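You operate a simulated robot arm through the tools that you are given. There is no shell and no other tool.

The job below is to be done with a simulated robot arm. You get a single attempt, and the scene is never put back.

JOB
Set both traverse stops on winder D as the stop card says.
Fine: free the black lever first, put each pointer on its mark, lock the lever again. The winder stays off. Where these are worked on the way, their far stop is far enough and under half their travel is too little: black lever.

Only the result counts: the job must be done as asked and must still hold three seconds after the hand-in. Knocking over, shifting, dropping, spilling or breaking anything else fails it.

ROBOT AND FRAMES
A 6-joint arm with a two-finger parallel gripper, fixed in place. Base frame: the origin is on the floor under the middle of its stand, x ahead of it, y to its left, z up. Readings come in mm, rad, newtons and seconds.
With the tool pointing down near the work surface it reaches from about 240 to 640 mm from the base axis. Its first joint turns from -2.007 to 2.007 rad. Payload 3.43 kg.
The tool frame sits at the grasp point between the pads (the TCP): z along the fingers, y along the line on which they close. The tips reach 34 mm beyond it. The gripper opens to 128 mm. The fingers are 24 mm wide and 12 mm thick; the gripper's body (48 by 130 mm) begins 96 mm behind the TCP.
Orientation is that of the tool frame in the base frame, as a unit quaternion [w, x, y, z]. With the fingers straight down and closing along the base's y, the tool's x points along the base's -x, its y along +y and its z along -z.

CONTROLS
- The arm moves only by the tool servo_tool. Its argument "motion" is one flat list of numbers, 7 for each row, row after row: the turn, a rotation vector about the base's x, y, z in rad, then the shift along the base's x, y, z in cm, then the opening, from 0 (shut) to 1 (fully open). In form: [ax, ay, az, x, y, z, jaw, ax, ay, az, x, y, z, jaw, ...]. A call has 1 to 20 rows; each row is the pose to reach, as a shift and turn from the pose commanded when the call began. Each row takes 0.2 s and may step no farther than 50 mm and 0.15 rad from the row before; otherwise, or with a gripper value out of range, the whole call is refused. Where a pose cannot be reached the arm comes as near as it can. A force on the tool above 40 N (or 10 N above the force at the start of the call, whichever is more), or a blocked arm, ends the call early, and 0.2 s more pass. The fingers move at their own pace (about 153 mm/s each) and stop on an object; they squeeze with about 44 N. The grip force told is the motor's: it shows also when the fingers shut on nothing. Time passes only in rows, and 0.2 s behind the last, so rows that repeat a pose let the fingers close. It gives the time, the measured TCP pose, the force on the tool (base axes), the opening and the grip force at its end, in the units of the frame above (readings bear some noise), with the torque about the TCP (base axes, N m) and any sound that the robot's microphone picked up.
- Cameras (640 x 400 px; columns grow to the right, rows downward): "scene" is fixed at [48.6, -650.1, 1720.2]; the picture's right is [0.57, -0.82, 0.00], its down [-0.76, -0.53, -0.37] and it looks along [0.30, 0.21, -0.93] (base axes); focal length 320 px, centre (320, 200). "wrist" rides on the gripper at [76, -11, -160] in the tool frame; the picture's right is [0.15, 0.99, 0.00], its down [-0.88, 0.13, -0.46] and it looks along [-0.45, 0.07, 0.89] (tool axes); focal length 234 px, centre (320, 200). There is no depth. A picture from a camera that has moved, and an enlarged one, comes with that camera's place and axes in the base frame and with its lens.
- grab_frame(camera): a new picture of that camera. The clock stands still meanwhile.
- raise_lower(by): slides the trunk up (or, below 0, down) by that many mm; the arm rides with it, the base frame stays. It gives what a move gives, with no picture.
- inspect(camera, box): a new picture of the part [left, top, right, bottom] of that camera's present view, enlarged. The clock stands still meanwhile.
- hand_in(): hands the job in; it is judged then, once.

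Places have to be worked out from the pictures, the camera data and where the tool is seen. Open the gripper and draw the arm clear of the work before you hand the job in, unless the task says otherwise.

The tools are called after ">>>" by a JSON object that holds its "op" and its "data". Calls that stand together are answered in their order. servo_tool: Moves the arm, as the interface text tells. Its arguments: {"type":"object","properties":{"motion":{"type":"array","items":{"type":"number"}}},"required":["motion"]} The other tools are called the same way: raise_lower (by) moves the trunk up or down; grab_frame (camera) takes a picture; inspect (camera, box) takes an enlarged picture of a part of a camera's view; hand_in () hands the job in.

At the start:

```text
time: 0.0
position: [253.3, -365.2, 1233.6]
tool_rot: [0.0, 0.001, 1.0, -0.001]
wrist_force: [-0.5, -0.1, 0.5]
ft_torque: [0.0, 0.03, 0.02]
width: 127.9
finger_force: 0.0
trunk travel left (down, up): [-925.0, 65.0]
```

scene: 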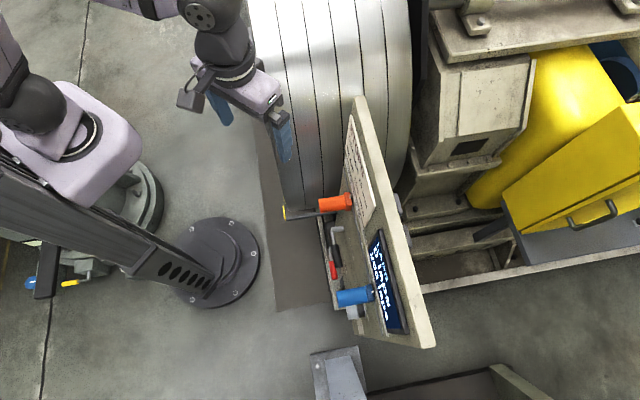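
wrist: 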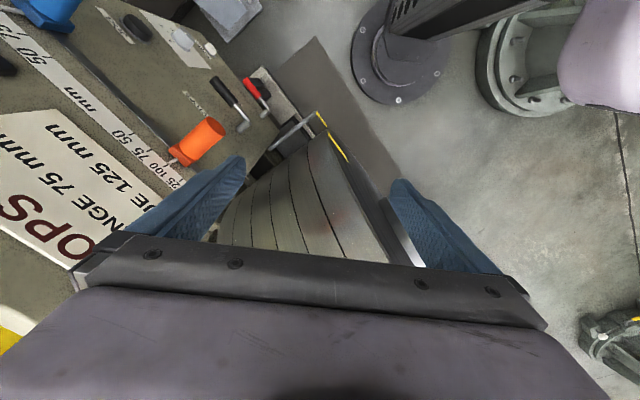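

I see a panel with an orange stop, a blue stop, a black lever, a red lever and a stop card. I start with enlarged views to read the card and the scale.

>>> {"op": "inspect", "data": {"camera": "scene", "box": [270, 90, 450, 360]}}

>>> {"op": "inspect", "data": {"camera": "wrist", "box": [0, 0, 330, 280]}}

```text
1.48 times, centred on (360, 225) of scene
camera zoom: at [48.6, -650.1, 1720.2], right [0.57, -0.82, 0.0], down [-0.76, -0.53, -0.37], along [0.3, 0.21, -0.93], focal length 473 px, centre (261, 163)
```

zoom: 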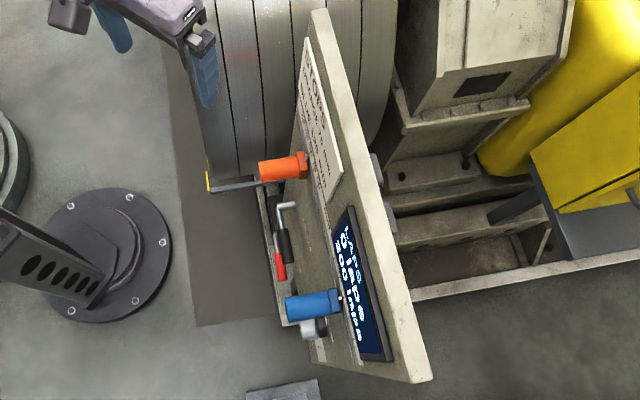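

```text
1.43 times, centred on (165, 140) of wrist
camera zoom: at [176.6, -374.9, 1392.8], right [-0.15, 0.99, 0.0], down [0.88, 0.13, 0.46], along [0.45, 0.07, -0.89], focal length 334 px, centre (541, 286)
```

zoom: 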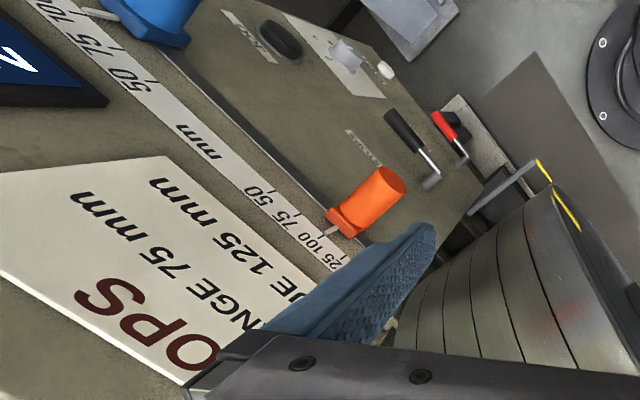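

The card seems to read "ORANGE 75 mm / BLUE 125 mm". The panel looks like a vertical plate turned about 45°, its face toward (-0.7, +0.7). I yaw the tool to face it and shift along it, staying in front, to get a better wrist view.

>>> {"op": "servo_tool", "data": {"motion": [0, 0, -0.131, -2.5, -1.5, 0, 1, 0, 0, -0.262, -5, -3, 0, 1, 0, 0, -0.393, -7.5, -4.5, 0, 1, 0, 0, -0.524, -10, -6, 0, 1, 0, 0, -0.654, -12.5, -7.5, 0, 1, 0, 0, -0.785, -15, -9, 0, 1]}}

```text
time: 1.4
position: [101.0, -453.7, 1233.3]
tool_rot: [0.0, 0.383, 0.924, 0.0]
wrist_force: [-0.7, 0.3, -0.5]
ft_torque: [0.0, 0.0, 0.01]
width: 128.0
finger_force: 0.1
trunk travel left (down, up): [-925.0, 65.0]
```

The tool's x now points out of the panel. Now I tilt the tool toward the panel so the wrist camera looks at its face.

>>> {"op": "servo_tool", "data": {"motion": [-0.106, -0.106, 0, 0, 0, 0, 1, -0.212, -0.212, 0, 0, 0, 0, 1, -0.318, -0.318, 0, 0, 0, 0, 1, -0.424, -0.424, 0, 0, 0, 0, 1]}}

>>> {"op": "grab_frame", "data": {"camera": "wrist"}}

>>> {"op": "grab_frame", "data": {"camera": "scene"}}

```text
time: 2.4
position: [101.0, -453.7, 1233.1]
tool_rot: [0.273, 0.366, 0.882, -0.114]
wrist_force: [0.7, 0.1, 0.0]
ft_torque: [-0.03, -0.01, 0.0]
width: 128.0
finger_force: 0.1
trunk travel left (down, up): [-925.0, 65.0]
```

```text
taken
camera wrist: at [-14.0, -353.4, 1322.6], right [0.61, 0.78, -0.08], down [0.42, -0.24, 0.87], along [0.67, -0.57, -0.48], focal length 234 px, centre (320, 200)
```

wrist: 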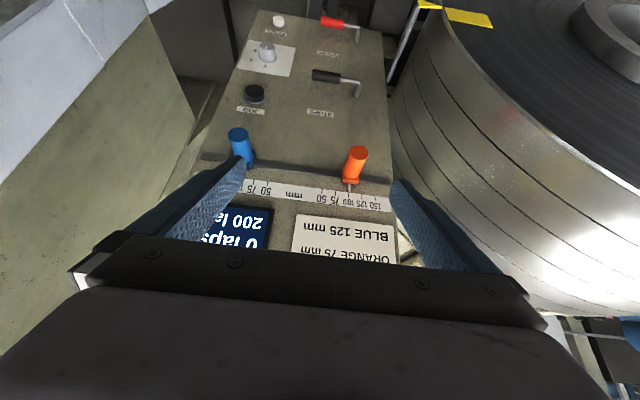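

```text
taken
```

scene: 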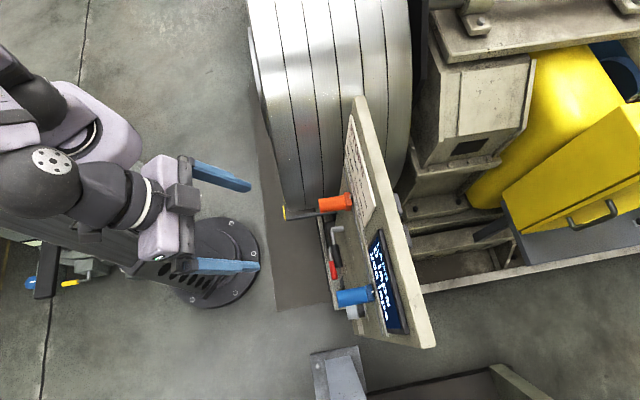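

The wrist camera now faces the panel (the image is upside-down). I enlarge the scale, the card and the controls.

>>> {"op": "inspect", "data": {"camera": "wrist", "box": [220, 120, 420, 245]}}

>>> {"op": "inspect", "data": {"camera": "wrist", "box": [220, 0, 420, 125]}}

>>> {"op": "inspect", "data": {"camera": "wrist", "box": [280, 150, 410, 230]}}

```text
3.20 times, centred on (320, 182) of wrist
camera zoom: at [-14.0, -353.4, 1322.6], right [0.61, 0.78, -0.08], down [0.42, -0.24, 0.87], along [0.67, -0.57, -0.48], focal length 749 px, centre (320, 256)
```

zoom: 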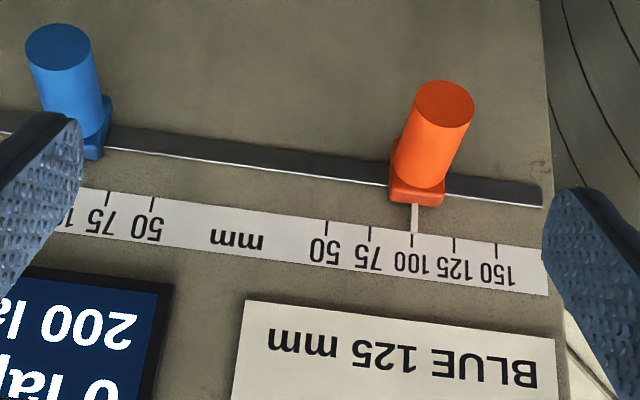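

```text
3.20 times, centred on (320, 62) of wrist
camera zoom: at [-14.0, -353.4, 1322.6], right [0.61, 0.78, -0.08], down [0.42, -0.24, 0.87], along [0.67, -0.57, -0.48], focal length 749 px, centre (320, 640)
```

zoom: 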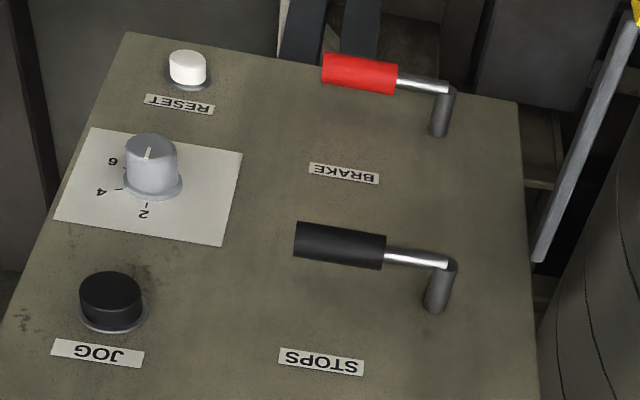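

```text
4.92 times, centred on (345, 190) of wrist
camera zoom: at [-14.0, -353.4, 1322.6], right [0.61, 0.78, -0.08], down [0.42, -0.24, 0.87], along [0.67, -0.57, -0.48], focal length 1153 px, centre (197, 249)
```

zoom: 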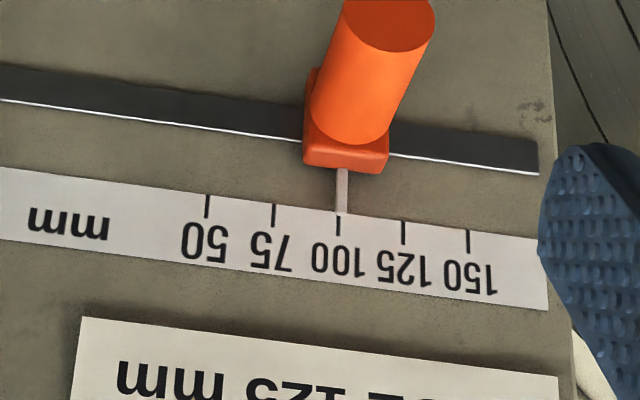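

The card's visible lines read BLUE 125 mm and ORANGE 75 mm, and orange now stands at 100. I zoom the scene camera to get the panel plane and tilt, and shift the arm for a clear view of the blue pointer and the whole card.

>>> {"op": "inspect", "data": {"camera": "scene", "box": [310, 90, 440, 171]}}

>>> {"op": "inspect", "data": {"camera": "scene", "box": [280, 170, 440, 270]}}

>>> {"op": "inspect", "data": {"camera": "scene", "box": [290, 260, 450, 360]}}

>>> {"op": "servo_tool", "data": {"motion": [0, 0, 0, -3, 3, 3, 1, 0, 0, 0, -6, 3, 6, 1, 0, 0, 0, -9, 3, 9, 1]}}

>>> {"op": "grab_frame", "data": {"camera": "wrist"}}

```text
4.92 times, centred on (375, 130) of scene
camera zoom: at [48.6, -650.1, 1720.2], right [0.57, -0.82, 0.0], down [-0.76, -0.53, -0.37], along [0.3, 0.21, -0.93], focal length 1573 px, centre (49, 542)
```

zoom: 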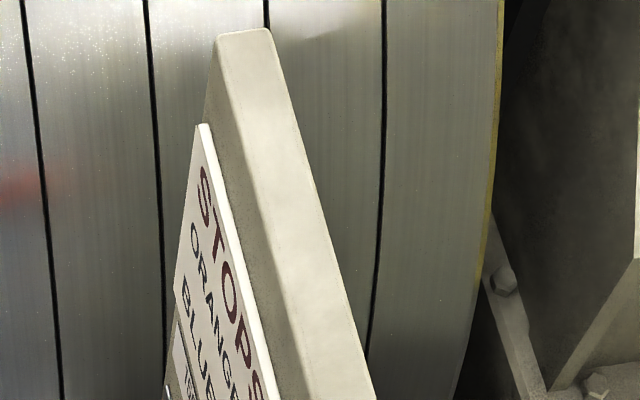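

```text
4.00 times, centred on (360, 220) of scene
camera zoom: at [48.6, -650.1, 1720.2], right [0.57, -0.82, 0.0], down [-0.76, -0.53, -0.37], along [0.3, 0.21, -0.93], focal length 1278 px, centre (160, 120)
```

zoom: 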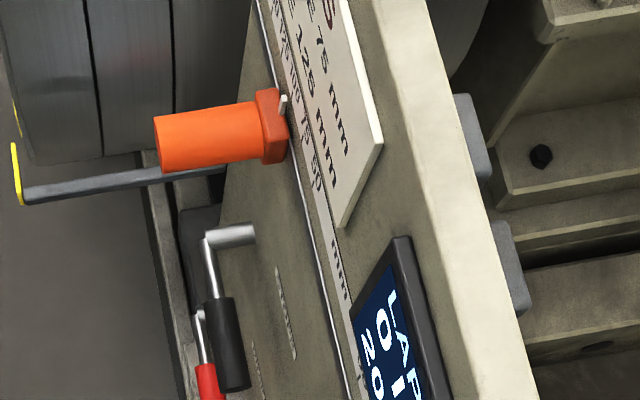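

```text
4.00 times, centred on (370, 310) of scene
camera zoom: at [48.6, -650.1, 1720.2], right [0.57, -0.82, 0.0], down [-0.76, -0.53, -0.37], along [0.3, 0.21, -0.93], focal length 1278 px, centre (120, -240)
```

zoom: 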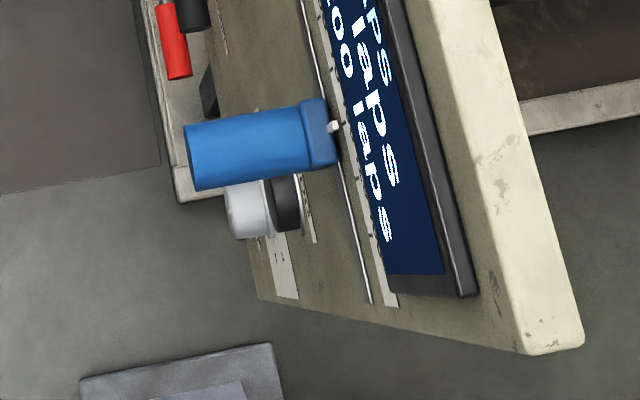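

```text
refused: row 1 steps farther than a row can; nothing moved
```

```text
taken
camera wrist: at [-14.0, -353.4, 1322.6], right [0.61, 0.78, -0.08], down [0.42, -0.24, 0.87], along [0.67, -0.57, -0.48], focal length 234 px, centre (320, 200)
```

wrist: 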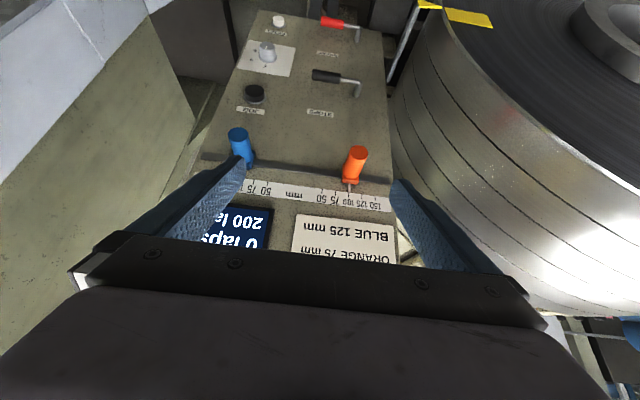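

That move was refused because the step was 52 mm. I shift along the panel toward the blue stop and slightly up, in smaller steps.

>>> {"op": "servo_tool", "data": {"motion": [0, 0, 0, -2.4, -2.4, 2, 1, 0, 0, 0, -4.8, -4.8, 4, 1, 0, 0, 0, -7.2, -7.2, 6, 1]}}

>>> {"op": "grab_frame", "data": {"camera": "wrist"}}

>>> {"op": "inspect", "data": {"camera": "wrist", "box": [240, 140, 440, 265]}}

```text
time: 3.2
position: [30.1, -527.1, 1292.4]
tool_rot: [0.272, 0.365, 0.883, -0.112]
wrist_force: [-0.1, -0.1, 0.1]
ft_torque: [0.03, -0.02, 0.0]
width: 128.0
finger_force: 0.1
trunk travel left (down, up): [-925.0, 65.0]
```

```text
taken
camera wrist: at [-86.4, -427.9, 1382.1], right [0.61, 0.79, -0.08], down [0.42, -0.24, 0.87], along [0.67, -0.57, -0.48], focal length 234 px, centre (320, 200)
```

wrist: 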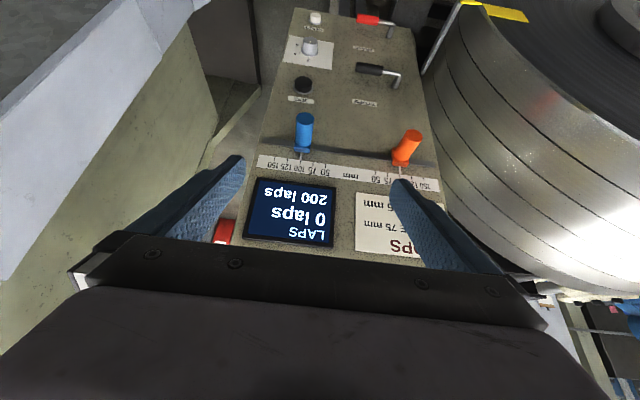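

```text
3.20 times, centred on (340, 202) of wrist
camera zoom: at [-86.4, -427.9, 1382.1], right [0.61, 0.79, -0.08], down [0.42, -0.24, 0.87], along [0.67, -0.57, -0.48], focal length 749 px, centre (256, 192)
```

zoom: 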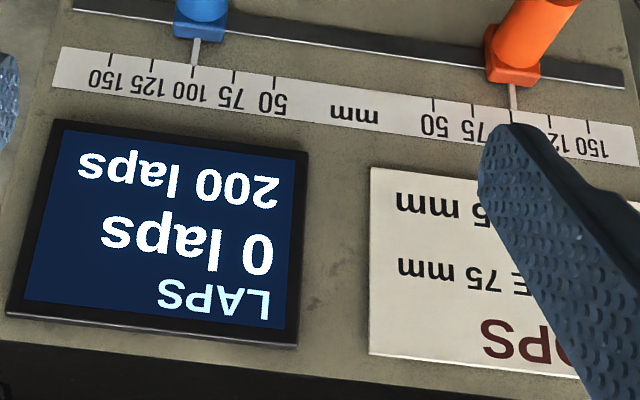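

Both pointers stand at 100. The card wants ORANGE 75 and BLUE 125, so each stop moves 25 mm toward the viewer's right. The black "STOPS" lever pivots near (314, -552, 820), with its handle pointing right. I lower the trunk to lever height while staying well in front of the panel.

>>> {"op": "raise_lower", "data": {"by": -400}}

>>> {"op": "grab_frame", "data": {"camera": "wrist"}}

>>> {"op": "grab_frame", "data": {"camera": "scene"}}

```text
time: 7.0
position: [31.4, -526.4, 894.1]
tool_rot: [0.273, 0.365, 0.883, -0.112]
wrist_force: [0.3, 0.1, -0.4]
ft_torque: [-0.02, -0.02, 0.01]
width: 128.2
finger_force: 0.0
trunk travel left (down, up): [-525.0, 465.0]
```

```text
taken
camera wrist: at [-84.8, -426.5, 982.9], right [0.61, 0.79, -0.08], down [0.42, -0.24, 0.87], along [0.67, -0.57, -0.48], focal length 234 px, centre (320, 200)
```

wrist: 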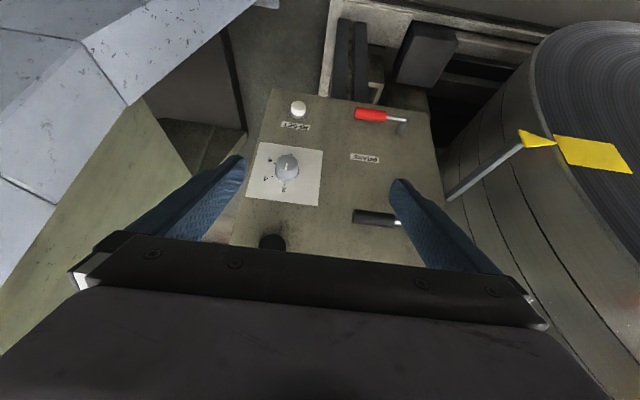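

```text
taken
```

scene: 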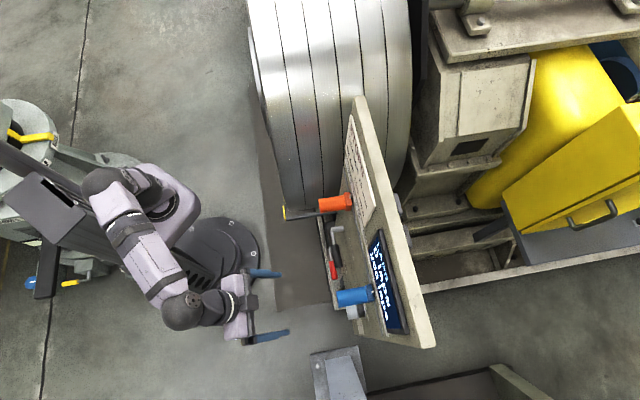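

The lever and handle are visible and the space in front is clear. I tilt the tool to near horizontal, pointing into the panel, while staying about 150 mm in front of it.

>>> {"op": "servo_tool", "data": {"motion": [-0.0917, -0.0917, 0, 0.5, 0.5, 0, 1, -0.1834, -0.1834, 0, 1, 1, 0, 1, -0.275, -0.275, 0, 1.5, 1.5, 0, 1, -0.3667, -0.3667, 0, 2, 2, 0, 1, -0.4584, -0.4584, 0, 2.5, 2.5, 0, 1, -0.55, -0.55, 0, 3, 3, 0, 1, -0.6417, -0.6417, 0, 3.5, 3.5, 0, 1]}}

>>> {"op": "grab_frame", "data": {"camera": "wrist"}}

>>> {"op": "grab_frame", "data": {"camera": "scene"}}

```text
time: 8.6
position: [102.6, -505.5, 894.3]
tool_rot: [0.633, 0.279, 0.672, -0.264]
wrist_force: [0.1, 0.0, -0.6]
ft_torque: [-0.02, -0.02, 0.02]
width: 127.9
finger_force: 0.2
out of reach, approached as far as the arm can: row 3, 4, 5, 6, 7
trunk travel left (down, up): [-525.0, 465.0]
```

```text
taken
camera wrist: at [-21.7, -397.7, 828.6], right [0.69, 0.7, -0.15], down [-0.19, 0.38, 0.91], along [0.69, -0.6, 0.4], focal length 234 px, centre (320, 200)
```

wrist: 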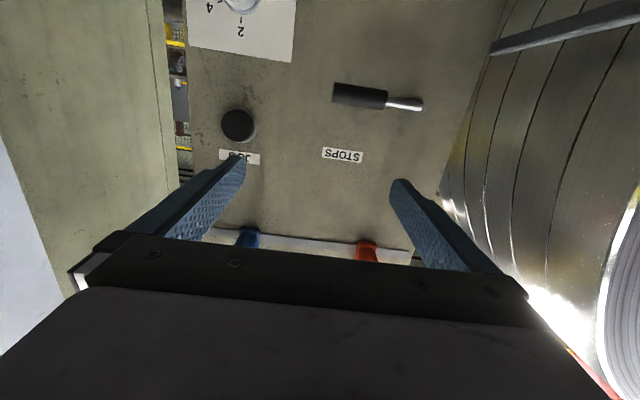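

```text
taken
```

scene: 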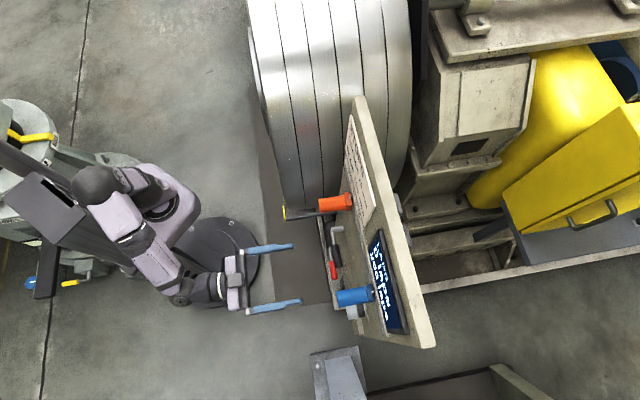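

The arm couldn't stay that close to its own base while horizontal, but the orientation was reached (tilt about 1.51). The lever pivot now works out to (s=-173, z≈819) with the handle about 40 mm off the face. I look closely at the lever for any hint of its travel.

>>> {"op": "inspect", "data": {"camera": "wrist", "box": [300, 60, 460, 170]}}

>>> {"op": "inspect", "data": {"camera": "scene", "box": [300, 210, 370, 300]}}

```text
3.64 times, centred on (380, 115) of wrist
camera zoom: at [-21.7, -397.7, 828.6], right [0.69, 0.7, -0.15], down [-0.19, 0.38, 0.91], along [0.69, -0.6, 0.4], focal length 852 px, centre (102, 509)
```

zoom: 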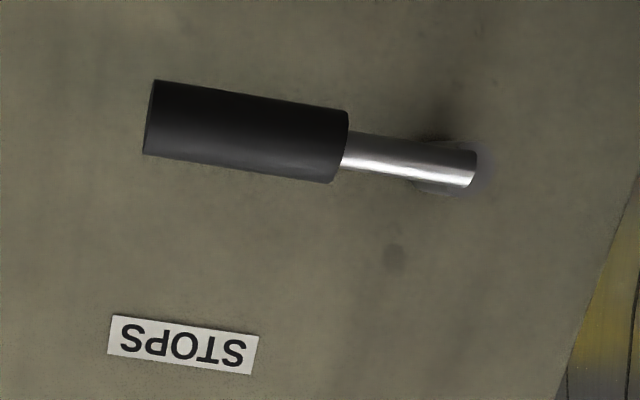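

```text
4.44 times, centred on (335, 255) of scene
camera zoom: at [48.6, -650.1, 1720.2], right [0.57, -0.82, 0.0], down [-0.76, -0.53, -0.37], along [0.3, 0.21, -0.93], focal length 1420 px, centre (253, -44)
```

zoom: 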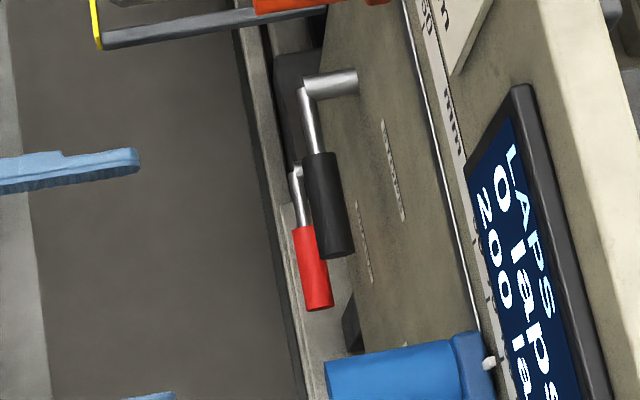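

No travel hint visible, so I'll test by pushing. First I close the fingers into a single peg with a zero-shift row, to see which commanded pose the arm takes as its reference.

>>> {"op": "servo_tool", "data": {"motion": [0, 0, 0, 0, 0, 0, 0, 0, 0, 0, 0, 0, 0, 0, 0, 0, 0, 0, 0, 0, 0]}}

>>> {"op": "raise_lower", "data": {"by": -112}}

```text
time: 9.4
position: [103.0, -505.6, 892.9]
tool_rot: [0.632, 0.279, 0.673, -0.263]
wrist_force: [0.2, -0.4, 0.6]
ft_torque: [0.01, 0.01, -0.02]
width: 0.2
finger_force: 32.5
trunk travel left (down, up): [-525.0, 465.0]
```

```text
time: 10.9
position: [102.0, -506.4, 781.8]
tool_rot: [0.632, 0.278, 0.674, -0.261]
wrist_force: [0.3, 0.4, 0.0]
ft_torque: [0.03, 0.0, -0.01]
width: 0.2
finger_force: 33.2
trunk travel left (down, up): [-413.0, 577.0]
```

Reference is the reached pose. I move to just in front of and below the handle (tips about 25 mm short of it) and check with a picture.

>>> {"op": "servo_tool", "data": {"motion": [0, 0, 0, 2.3, -1, 0, 0, 0, 0, 0, 4.6, -2, 0, 0, 0, 0, 0, 6.9, -2.96, 0, 0]}}

>>> {"op": "grab_frame", "data": {"camera": "wrist"}}

>>> {"op": "grab_frame", "data": {"camera": "scene"}}

```text
time: 11.7
position: [172.5, -536.6, 781.1]
tool_rot: [0.632, 0.279, 0.674, -0.262]
wrist_force: [-0.5, 0.4, 1.1]
ft_torque: [0.01, -0.01, -0.02]
width: 0.1
finger_force: 33.2
trunk travel left (down, up): [-413.0, 577.0]
```

```text
taken
camera wrist: at [47.7, -427.7, 716.2], right [0.69, 0.71, -0.15], down [-0.19, 0.37, 0.91], along [0.7, -0.6, 0.39], focal length 234 px, centre (320, 200)
```

wrist: 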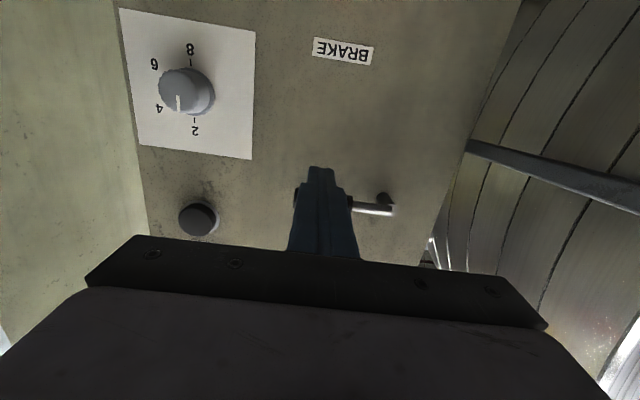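

```text
taken
```

scene: 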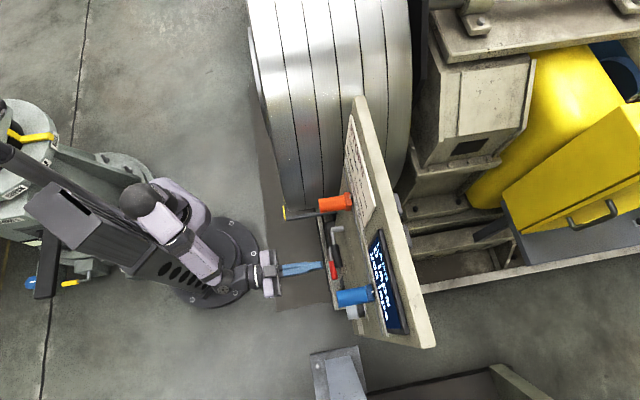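

The peg is at s=-257, n=-501, with the handle right behind and above it. I advance 55 mm under the handle (tips to about 20 mm from the face).

>>> {"op": "servo_tool", "data": {"motion": [0, 0, 0, 1.3, -1.3, 0, 0, 0, 0, 0, 2.6, -2.6, 0, 0, 0, 0, 0, 3.9, -3.9, 0, 0]}}

>>> {"op": "grab_frame", "data": {"camera": "wrist"}}

>>> {"op": "inspect", "data": {"camera": "scene", "box": [260, 200, 400, 320]}}

```text
time: 12.5
position: [210.9, -574.7, 783.0]
tool_rot: [0.631, 0.279, 0.674, -0.261]
wrist_force: [-0.5, -0.1, -0.4]
ft_torque: [-0.02, 0.01, 0.01]
width: 0.2
finger_force: 32.7
trunk travel left (down, up): [-413.0, 577.0]
```

```text
taken
camera wrist: at [86.7, -466.8, 716.2], right [0.69, 0.71, -0.15], down [-0.19, 0.37, 0.91], along [0.7, -0.6, 0.39], focal length 234 px, centre (320, 200)
```

wrist: 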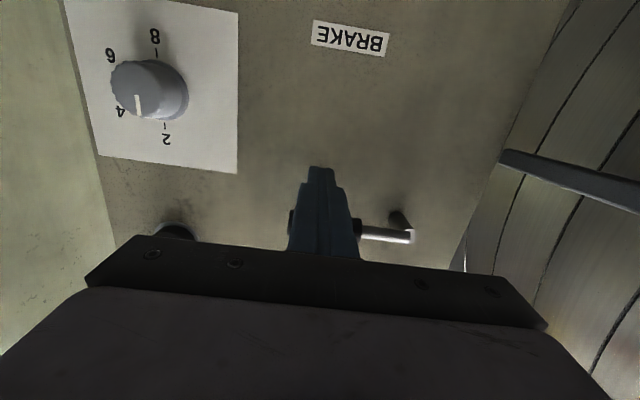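

```text
3.33 times, centred on (330, 260) of scene
camera zoom: at [48.6, -650.1, 1720.2], right [0.57, -0.82, 0.0], down [-0.76, -0.53, -0.37], along [0.3, 0.21, -0.93], focal length 1065 px, centre (287, 0)
```

zoom: 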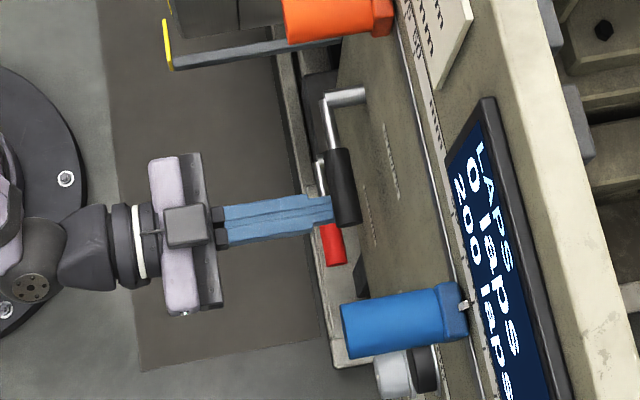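

The peg lies beneath the handle with no contact. I push gently upward 32 mm to see whether the lever swings up.

>>> {"op": "servo_tool", "data": {"motion": [0, 0, 0, 0, 0, 0.7, 0, 0, 0, 0, 0, 0, 1.2, 0, 0, 0, 0, 0, 0, 1.7, 0, 0, 0, 0, 0, 0, 2.2, 0, 0, 0, 0, 0, 0, 2.7, 0, 0, 0, 0, 0, 0, 3.2, 0]}}

>>> {"op": "grab_frame", "data": {"camera": "wrist"}}

```text
time: 13.9
position: [209.0, -574.1, 814.2]
tool_rot: [0.632, 0.28, 0.673, -0.263]
wrist_force: [-0.9, -1.2, -0.2]
ft_torque: [0.0, 0.01, -0.02]
width: 0.0
finger_force: 32.4
trunk travel left (down, up): [-413.0, 577.0]
```

```text
taken
camera wrist: at [86.0, -466.6, 748.5], right [0.69, 0.71, -0.15], down [-0.19, 0.37, 0.91], along [0.7, -0.6, 0.39], focal length 234 px, centre (320, 200)
```

wrist: 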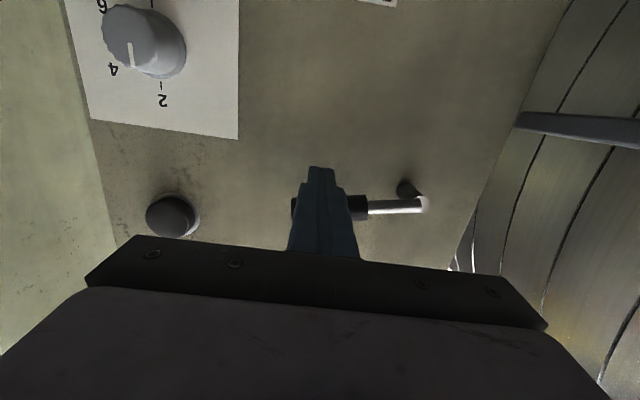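

The lever follows upward with hardly any force (it has turned about 13°). I continue along its arc to about 55°.

>>> {"op": "servo_tool", "data": {"motion": [0, 0, 0, -0.1, -0.1, 0.95, 0, 0, 0, 0, -0.13, -0.13, 1.9, 0, 0, 0, 0, 0, 0, 2.65, 0, 0, 0, 0, 0.13, 0.13, 3.39, 0, 0, 0, 0, 0.35, 0.35, 4.1, 0, 0, 0, 0, 0.57, 0.57, 4.79, 0, 0, 0, 0, 0.88, 0.88, 5.43, 0, 0, 0, 0, 1.19, 1.19, 6.07, 0]}}

>>> {"op": "grab_frame", "data": {"camera": "wrist"}}

>>> {"op": "inspect", "data": {"camera": "scene", "box": [260, 200, 400, 320]}}

```text
time: 15.7
position: [221.1, -562.7, 874.7]
tool_rot: [0.633, 0.279, 0.673, -0.262]
wrist_force: [-0.2, 0.8, 0.5]
ft_torque: [-0.01, 0.02, 0.0]
width: 0.0
finger_force: 33.2
trunk travel left (down, up): [-413.0, 577.0]
```

```text
taken
camera wrist: at [98.0, -454.2, 809.4], right [0.69, 0.71, -0.15], down [-0.19, 0.37, 0.91], along [0.7, -0.6, 0.39], focal length 234 px, centre (320, 200)
```

wrist: 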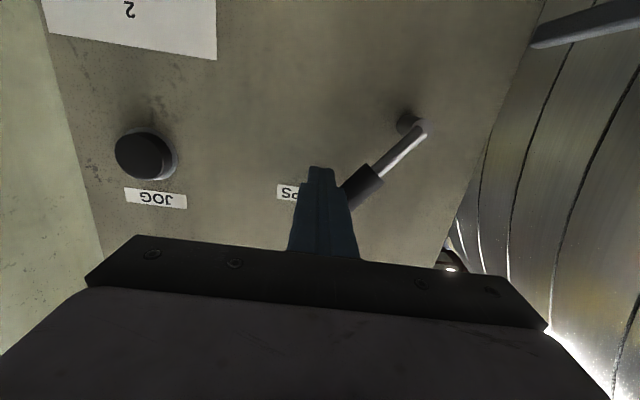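

```text
3.33 times, centred on (330, 260) of scene
camera zoom: at [48.6, -650.1, 1720.2], right [0.57, -0.82, 0.0], down [-0.76, -0.53, -0.37], along [0.3, 0.21, -0.93], focal length 1065 px, centre (287, 0)
```

zoom: 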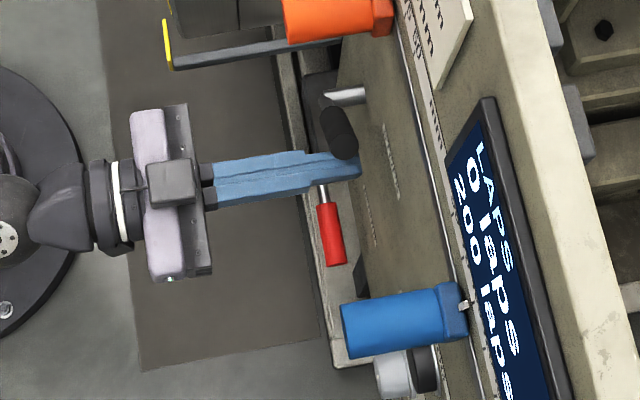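

The lever follows freely to about 55°. I continue the arc slowly toward and slightly past vertical; the far stop should show up as a rise in force.

>>> {"op": "servo_tool", "data": {"motion": [0, 0, 0, 0.38, 0.38, 0.58, 0, 0, 0, 0, 0.76, 0.76, 1.12, 0, 0, 0, 0, 1.2, 1.2, 1.58, 0, 0, 0, 0, 1.65, 1.65, 2.02, 0, 0, 0, 0, 2.14, 2.14, 2.37, 0, 0, 0, 0, 2.63, 2.63, 2.69, 0, 0, 0, 0, 2.9, 2.9, 2.82, 0, 0, 0, 0, 3.15, 3.15, 2.93, 0, 0, 0, 0, 3.42, 3.42, 3.02, 0, 0, 0, 0, 3.68, 3.68, 3.11, 0]}}

>>> {"op": "grab_frame", "data": {"camera": "wrist"}}

>>> {"op": "inspect", "data": {"camera": "scene", "box": [260, 200, 400, 320]}}

```text
time: 17.9
position: [255.9, -527.0, 904.7]
tool_rot: [0.631, 0.282, 0.673, -0.263]
wrist_force: [-3.5, -6.2, -0.6]
ft_torque: [-0.04, 0.04, -0.15]
width: 0.0
finger_force: 33.6
trunk travel left (down, up): [-413.0, 577.0]
```

```text
taken
camera wrist: at [133.7, -418.6, 840.0], right [0.7, 0.7, -0.14], down [-0.19, 0.37, 0.91], along [0.69, -0.6, 0.39], focal length 234 px, centre (320, 200)
```

wrist: 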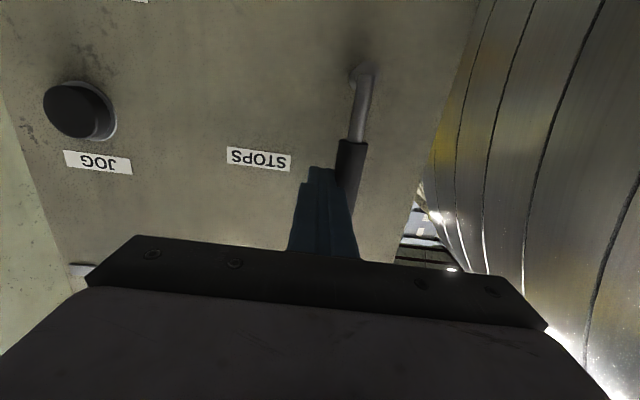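

```text
3.33 times, centred on (330, 260) of scene
camera zoom: at [48.6, -650.1, 1720.2], right [0.57, -0.82, 0.0], down [-0.76, -0.53, -0.37], along [0.3, 0.21, -0.93], focal length 1065 px, centre (287, 0)
```

zoom: 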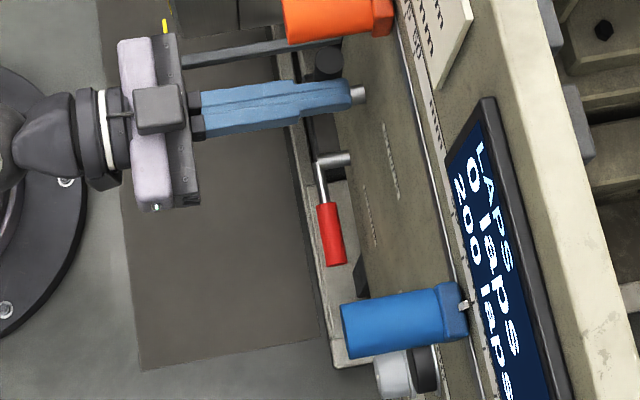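

The lever is vertical and the force shows about 7 N against its stop, so the stops should be free. I back the peg off the lever and out from the panel, reducing the tilt to about 1.0 rad for the stop work.

>>> {"op": "servo_tool", "data": {"motion": [0, 0, 0, -0.57, -0.57, 0, 0, 0, 0, 0, -2.47, 1.06, 0, 0, 0, 0, 0, -4.24, 2.83, 0, 0, 0.085, 0.085, 0, -5.66, 4.24, 0, 0, 0.17, 0.17, 0, -6.72, 5.3, 0, 0, 0.255, 0.255, 0, -7.78, 6.36, 0, 0, 0.339, 0.339, 0, -8.84, 7.42, 0, 0, 0.354, 0.354, 0, -9.19, 7.78, 0, 0]}}

>>> {"op": "raise_lower", "data": {"by": 190}}

>>> {"op": "grab_frame", "data": {"camera": "wrist"}}

>>> {"op": "grab_frame", "data": {"camera": "scene"}}

```text
time: 19.7
position: [167.3, -448.3, 905.8]
tool_rot: [0.445, 0.335, 0.81, -0.185]
wrist_force: [0.0, 0.6, -0.4]
ft_torque: [0.01, 0.0, -0.01]
width: 0.0
finger_force: 32.9
trunk travel left (down, up): [-413.0, 577.0]
```

```text
time: 21.7
position: [166.7, -448.7, 1095.4]
tool_rot: [0.445, 0.336, 0.809, -0.186]
wrist_force: [0.1, 0.6, 0.2]
ft_torque: [0.01, 0.04, 0.02]
width: 0.1
finger_force: 33.1
trunk travel left (down, up): [-603.0, 387.0]
```

```text
taken
camera wrist: at [34.9, -332.3, 1117.5], right [0.64, 0.75, -0.12], down [0.15, 0.03, 0.99], along [0.75, -0.66, -0.1], focal length 234 px, centre (320, 200)
```

wrist: 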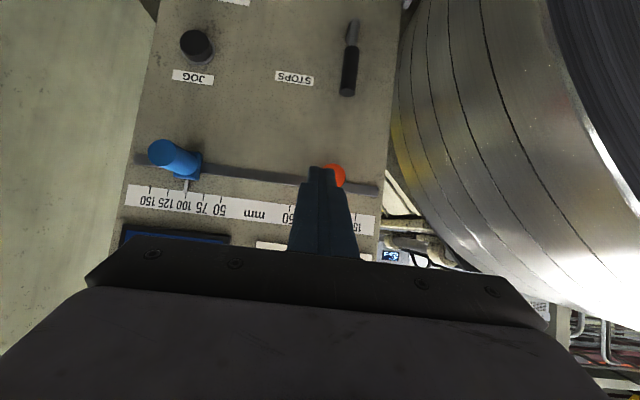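

```text
taken
```

scene: 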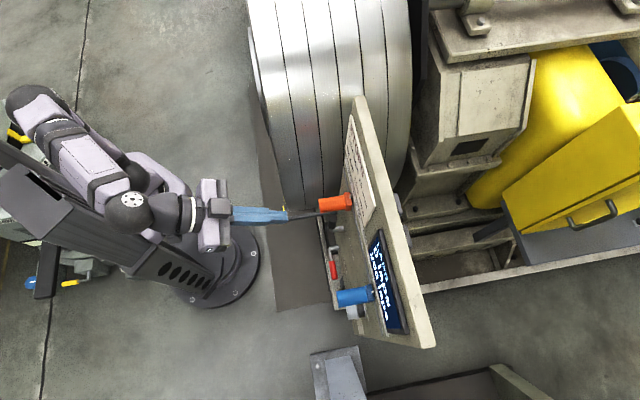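

The lever stays up. Orange cap axis at s≈-178, z≈1060, end at n≈-540; blue at s≈-381. I open the jaws to about 77 mm and move straight in to straddle the orange cap, stopping short to check.

>>> {"op": "servo_tool", "data": {"motion": [0, 0, 0, 1.48, 1.48, 0, 0.6, 0, 0, 0, 1.48, 1.48, -0.9, 0.6, 0, 0, 0, 3.6, -0.64, -1.8, 0.6, 0, 0, 0, 5.72, -2.76, -3, 0.6]}}

>>> {"op": "grab_frame", "data": {"camera": "wrist"}}

>>> {"op": "inspect", "data": {"camera": "wrist", "box": [220, 130, 420, 255]}}

```text
time: 22.7
position: [223.9, -477.4, 1066.1]
tool_rot: [0.446, 0.335, 0.809, -0.185]
wrist_force: [-0.4, 0.4, -1.2]
ft_torque: [0.0, -0.01, 0.01]
width: 76.8
finger_force: 0.1
trunk travel left (down, up): [-603.0, 387.0]
```

```text
taken
camera wrist: at [92.0, -360.6, 1087.3], right [0.64, 0.75, -0.12], down [0.15, 0.03, 0.99], along [0.75, -0.66, -0.1], focal length 234 px, centre (320, 200)
```

wrist: 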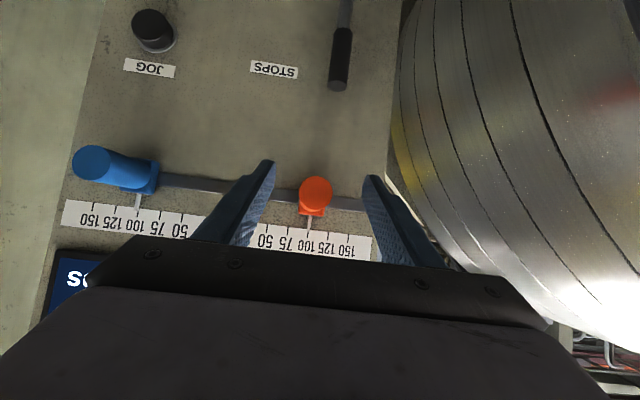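

```text
3.20 times, centred on (320, 192) of wrist
camera zoom: at [92.0, -360.6, 1087.3], right [0.64, 0.75, -0.12], down [0.15, 0.03, 0.99], along [0.75, -0.66, -0.1], focal length 749 px, centre (320, 224)
```

zoom: 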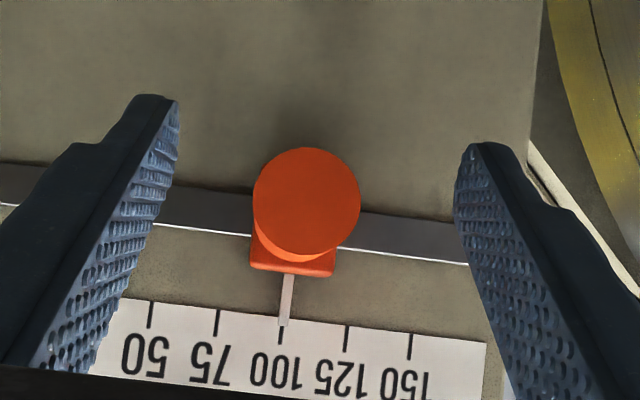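

Cap is centred between the fingers and the pointer is right on 100. I move in 54 mm more and close on the cap.

>>> {"op": "servo_tool", "data": {"motion": [0, 0, 0, 1.91, -1.91, -0.28, 0.6, 0, 0, 0, 3.82, -3.82, -0.55, 0.6, 0, 0, 0, 3.82, -3.82, -0.55, 0.6]}}

>>> {"op": "inspect", "data": {"camera": "wrist", "box": [220, 130, 420, 255]}}

>>> {"op": "inspect", "data": {"camera": "scene", "box": [260, 160, 400, 260]}}

```text
time: 23.5
position: [263.0, -514.0, 1060.4]
tool_rot: [0.446, 0.335, 0.809, -0.184]
wrist_force: [-1.0, 0.4, 0.2]
ft_torque: [0.0, -0.03, 0.02]
width: 76.8
finger_force: 0.1
trunk travel left (down, up): [-603.0, 387.0]
```

```text
3.20 times, centred on (320, 192) of wrist
camera zoom: at [130.8, -398.7, 1082.3], right [0.64, 0.75, -0.12], down [0.15, 0.03, 0.99], along [0.75, -0.66, -0.1], focal length 749 px, centre (320, 224)
```

zoom: 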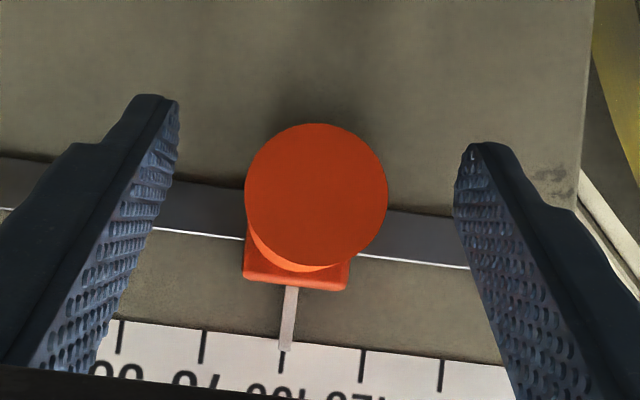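

```text
4.00 times, centred on (330, 210) of scene
camera zoom: at [48.6, -650.1, 1720.2], right [0.57, -0.82, 0.0], down [-0.76, -0.53, -0.37], along [0.3, 0.21, -0.93], focal length 1278 px, centre (280, 160)
```

zoom: 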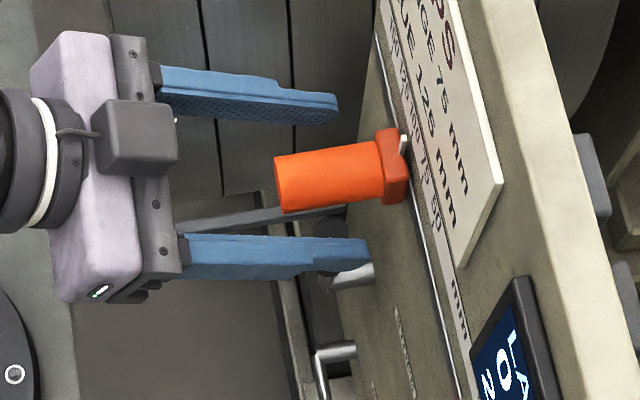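

The fingers straddle the cap with even gaps. I close on it.

>>> {"op": "servo_tool", "data": {"motion": [0, 0, 0, 0, 0, 0, 0, 0, 0, 0, 0, 0, 0, 0, 0, 0, 0, 0, 0, 0, 0]}}

>>> {"op": "inspect", "data": {"camera": "wrist", "box": [220, 130, 420, 255]}}

```text
time: 24.3
position: [261.7, -515.7, 1060.1]
tool_rot: [0.445, 0.335, 0.81, -0.185]
wrist_force: [1.7, -0.5, 0.1]
ft_torque: [-0.19, -0.01, -0.34]
width: 31.6
finger_force: 44.8
trunk travel left (down, up): [-603.0, 387.0]
```

```text
3.20 times, centred on (320, 192) of wrist
camera zoom: at [130.8, -398.8, 1082.2], right [0.64, 0.75, -0.12], down [0.15, 0.03, 0.99], along [0.75, -0.66, -0.1], focal length 749 px, centre (320, 224)
```

zoom: 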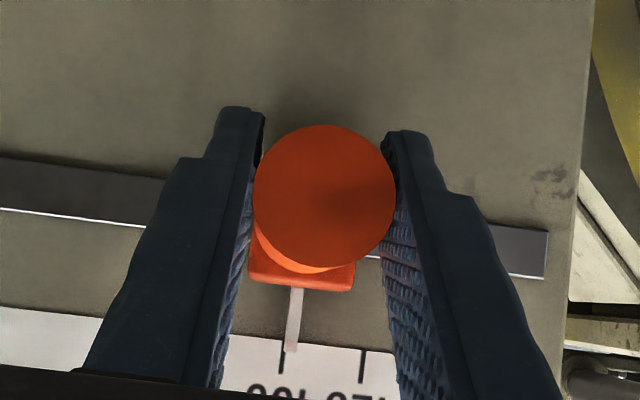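

Grip holds at 31.6 mm, and the slider gave about 2 mm, so it is free. I zoom tightly on the pointer tip and tick for a precise offset.

>>> {"op": "inspect", "data": {"camera": "wrist", "box": [290, 215, 354, 255]}}

>>> {"op": "grab_frame", "data": {"camera": "wrist"}}

```text
10.00 times, centred on (322, 235) of wrist
camera zoom: at [130.8, -398.8, 1082.2], right [0.64, 0.75, -0.12], down [0.15, 0.03, 0.99], along [0.75, -0.66, -0.1], focal length 2342 px, centre (300, -150)
```

zoom: 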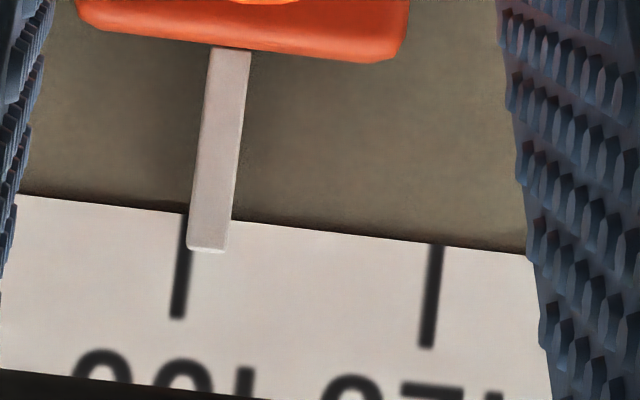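

```text
taken
camera wrist: at [130.8, -398.8, 1082.2], right [0.64, 0.75, -0.12], down [0.15, 0.03, 0.99], along [0.75, -0.66, -0.1], focal length 234 px, centre (320, 200)
```

wrist: 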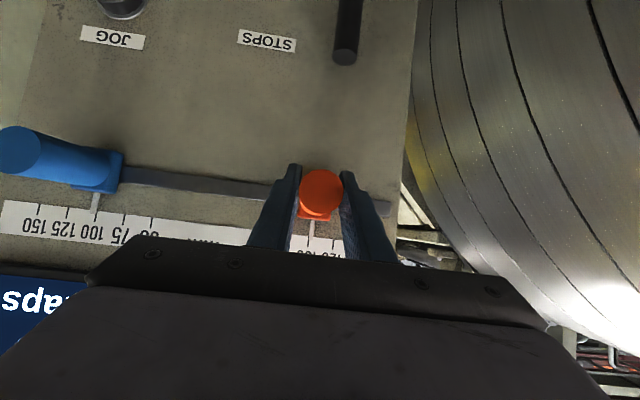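

The pointer reads about +1.9 mm past the 100 tick after gripping (10 px/mm). I slide the orange stop 26.9 mm toward lower values, to 75.

>>> {"op": "servo_tool", "data": {"motion": [0, 0, 0, -0.4, -0.4, 0, 0, 0, 0, 0, -0.8, -0.8, 0, 0, 0, 0, 0, -1.2, -1.2, 0, 0, 0, 0, 0, -1.6, -1.6, 0, 0, 0, 0, 0, -1.9, -1.9, 0, 0, 0, 0, 0, -1.9, -1.9, 0, 0]}}

>>> {"op": "inspect", "data": {"camera": "wrist", "box": [290, 215, 354, 255]}}

>>> {"op": "grab_frame", "data": {"camera": "wrist"}}

```text
time: 25.7
position: [243.2, -533.3, 1059.8]
tool_rot: [0.445, 0.336, 0.809, -0.186]
wrist_force: [5.0, -5.5, 3.3]
ft_torque: [0.02, -0.2, 0.68]
width: 32.0
finger_force: 45.2
trunk travel left (down, up): [-603.0, 387.0]
```

```text
10.00 times, centred on (322, 235) of wrist
camera zoom: at [111.8, -417.7, 1082.1], right [0.64, 0.75, -0.13], down [0.15, 0.03, 0.99], along [0.75, -0.66, -0.09], focal length 2342 px, centre (300, -150)
```

zoom: 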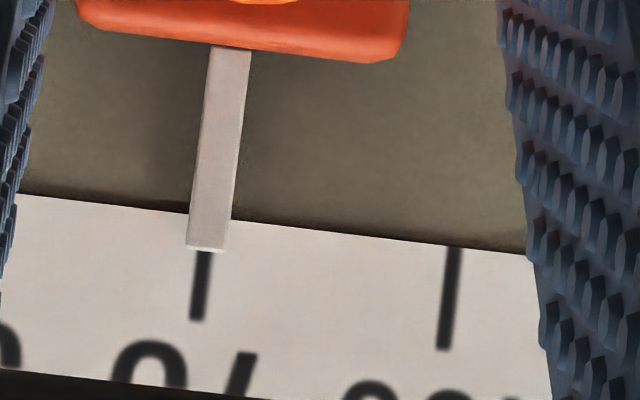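

```text
taken
camera wrist: at [111.8, -417.7, 1082.1], right [0.64, 0.75, -0.13], down [0.15, 0.03, 0.99], along [0.75, -0.66, -0.09], focal length 234 px, centre (320, 200)
```

wrist: 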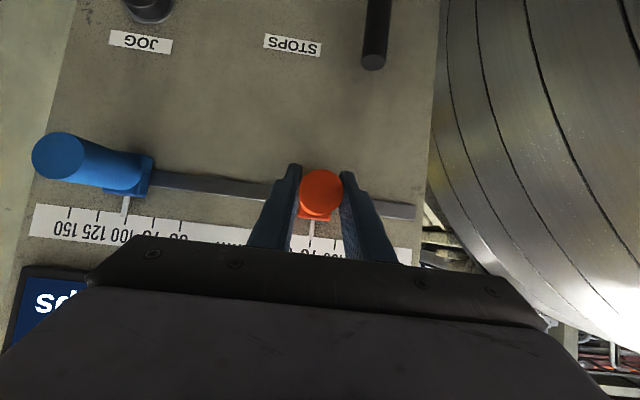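

The pointer now sits on the 75 tick (within about 0.2 mm). I open the jaws and check it stays.

>>> {"op": "servo_tool", "data": {"motion": [0, 0, 0, 0, 0, 0, 0.5, 0, 0, 0, 0, 0, 0, 0.5]}}

>>> {"op": "inspect", "data": {"camera": "wrist", "box": [290, 215, 354, 255]}}

```text
time: 26.3
position: [243.0, -533.1, 1059.3]
tool_rot: [0.444, 0.335, 0.81, -0.183]
wrist_force: [-0.3, 0.3, 0.8]
ft_torque: [-0.01, 0.02, 0.02]
width: 63.9
finger_force: 0.0
trunk travel left (down, up): [-603.0, 387.0]
```

```text
10.00 times, centred on (322, 235) of wrist
camera zoom: at [111.1, -416.9, 1081.9], right [0.64, 0.75, -0.12], down [0.15, 0.03, 0.99], along [0.75, -0.66, -0.1], focal length 2342 px, centre (300, -150)
```

zoom: 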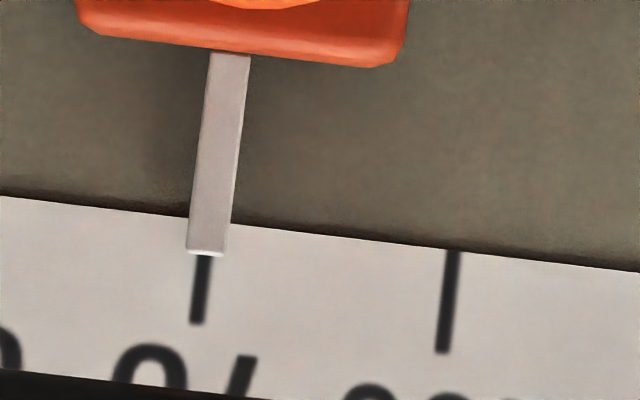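

Orange stays at 75 after release. I retreat straight out and shift along the panel to in front of the blue cap.

>>> {"op": "servo_tool", "data": {"motion": [0, 0, 0, -1.77, 1.77, 0, 0.5, 0, 0, 0, -3.54, 3.54, 0, 0.5, 0, 0, 0, -5.59, 5.59, 0, 0.6, 0, 0, 0, -8.42, 2.76, 0, 0.6, 0, 0, 0, -11.25, -0.07, 0, 0.6, 0, 0, 0, -14.08, -2.9, 0, 0.6, 0, 0, 0, -16.9, -5.72, 0, 0.6, 0, 0, 0, -18.0, -6.82, 0, 0.6]}}

>>> {"op": "grab_frame", "data": {"camera": "wrist"}}

>>> {"op": "inspect", "data": {"camera": "wrist", "box": [220, 130, 420, 255]}}

>>> {"op": "grab_frame", "data": {"camera": "scene"}}

```text
time: 28.1
position: [62.9, -602.3, 1061.8]
tool_rot: [0.445, 0.336, 0.809, -0.185]
wrist_force: [-0.1, 0.4, -0.1]
ft_torque: [-0.01, -0.02, 0.01]
width: 76.7
finger_force: 0.1
trunk travel left (down, up): [-603.0, 387.0]
```

```text
taken
camera wrist: at [-68.5, -485.3, 1082.2], right [0.64, 0.75, -0.12], down [0.15, 0.03, 0.99], along [0.75, -0.66, -0.09], focal length 234 px, centre (320, 200)
```

wrist: 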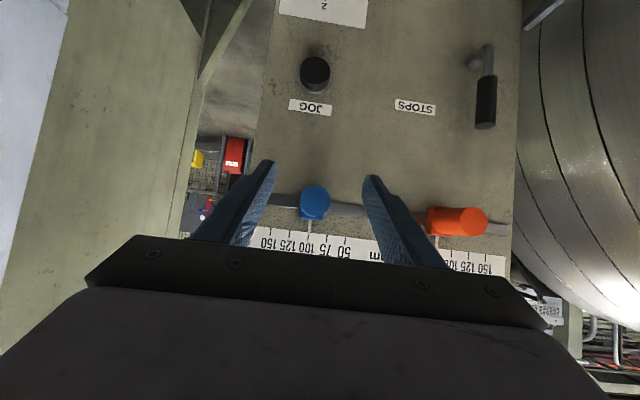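

```text
3.20 times, centred on (320, 192) of wrist
camera zoom: at [-68.5, -485.3, 1082.2], right [0.64, 0.75, -0.12], down [0.15, 0.03, 0.99], along [0.75, -0.66, -0.09], focal length 749 px, centre (320, 224)
```

zoom: 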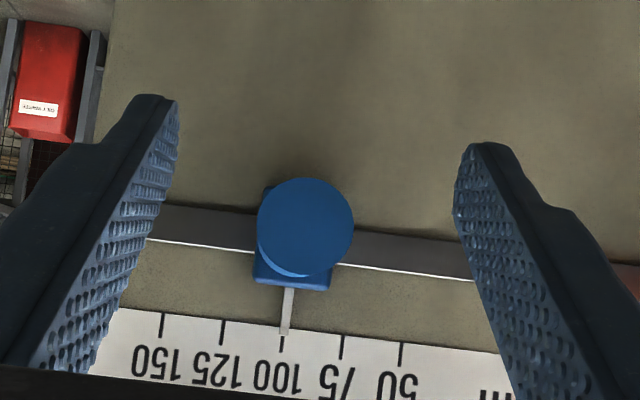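

```text
taken
```

scene: 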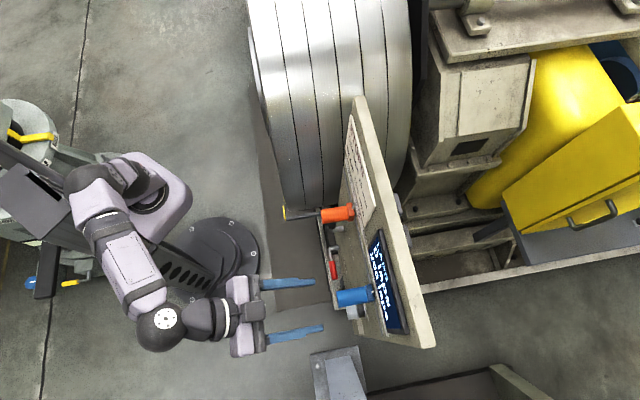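

The blue cap is well centred and the pointer is at 100. I move in 79 mm and stop to confirm before closing.

>>> {"op": "servo_tool", "data": {"motion": [0, 0, 0, 1.9, -1.9, 0, 0.6, 0, 0, 0, 3.8, -3.8, -0.1, 0.6, 0, 0, 0, 5.59, -5.59, -0.15, 0.6]}}

>>> {"op": "inspect", "data": {"camera": "wrist", "box": [220, 130, 420, 255]}}

```text
time: 28.9
position: [121.1, -658.1, 1057.0]
tool_rot: [0.445, 0.335, 0.81, -0.184]
wrist_force: [-0.2, 0.0, -0.4]
ft_torque: [-0.01, 0.01, 0.03]
width: 76.8
finger_force: 0.0
trunk travel left (down, up): [-603.0, 387.0]
```

```text
3.20 times, centred on (320, 192) of wrist
camera zoom: at [-12.2, -542.3, 1079.9], right [0.64, 0.75, -0.12], down [0.15, 0.03, 0.99], along [0.75, -0.66, -0.1], focal length 749 px, centre (320, 224)
```

zoom: 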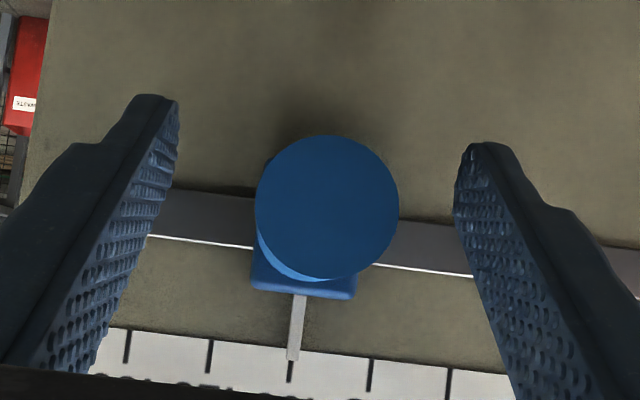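

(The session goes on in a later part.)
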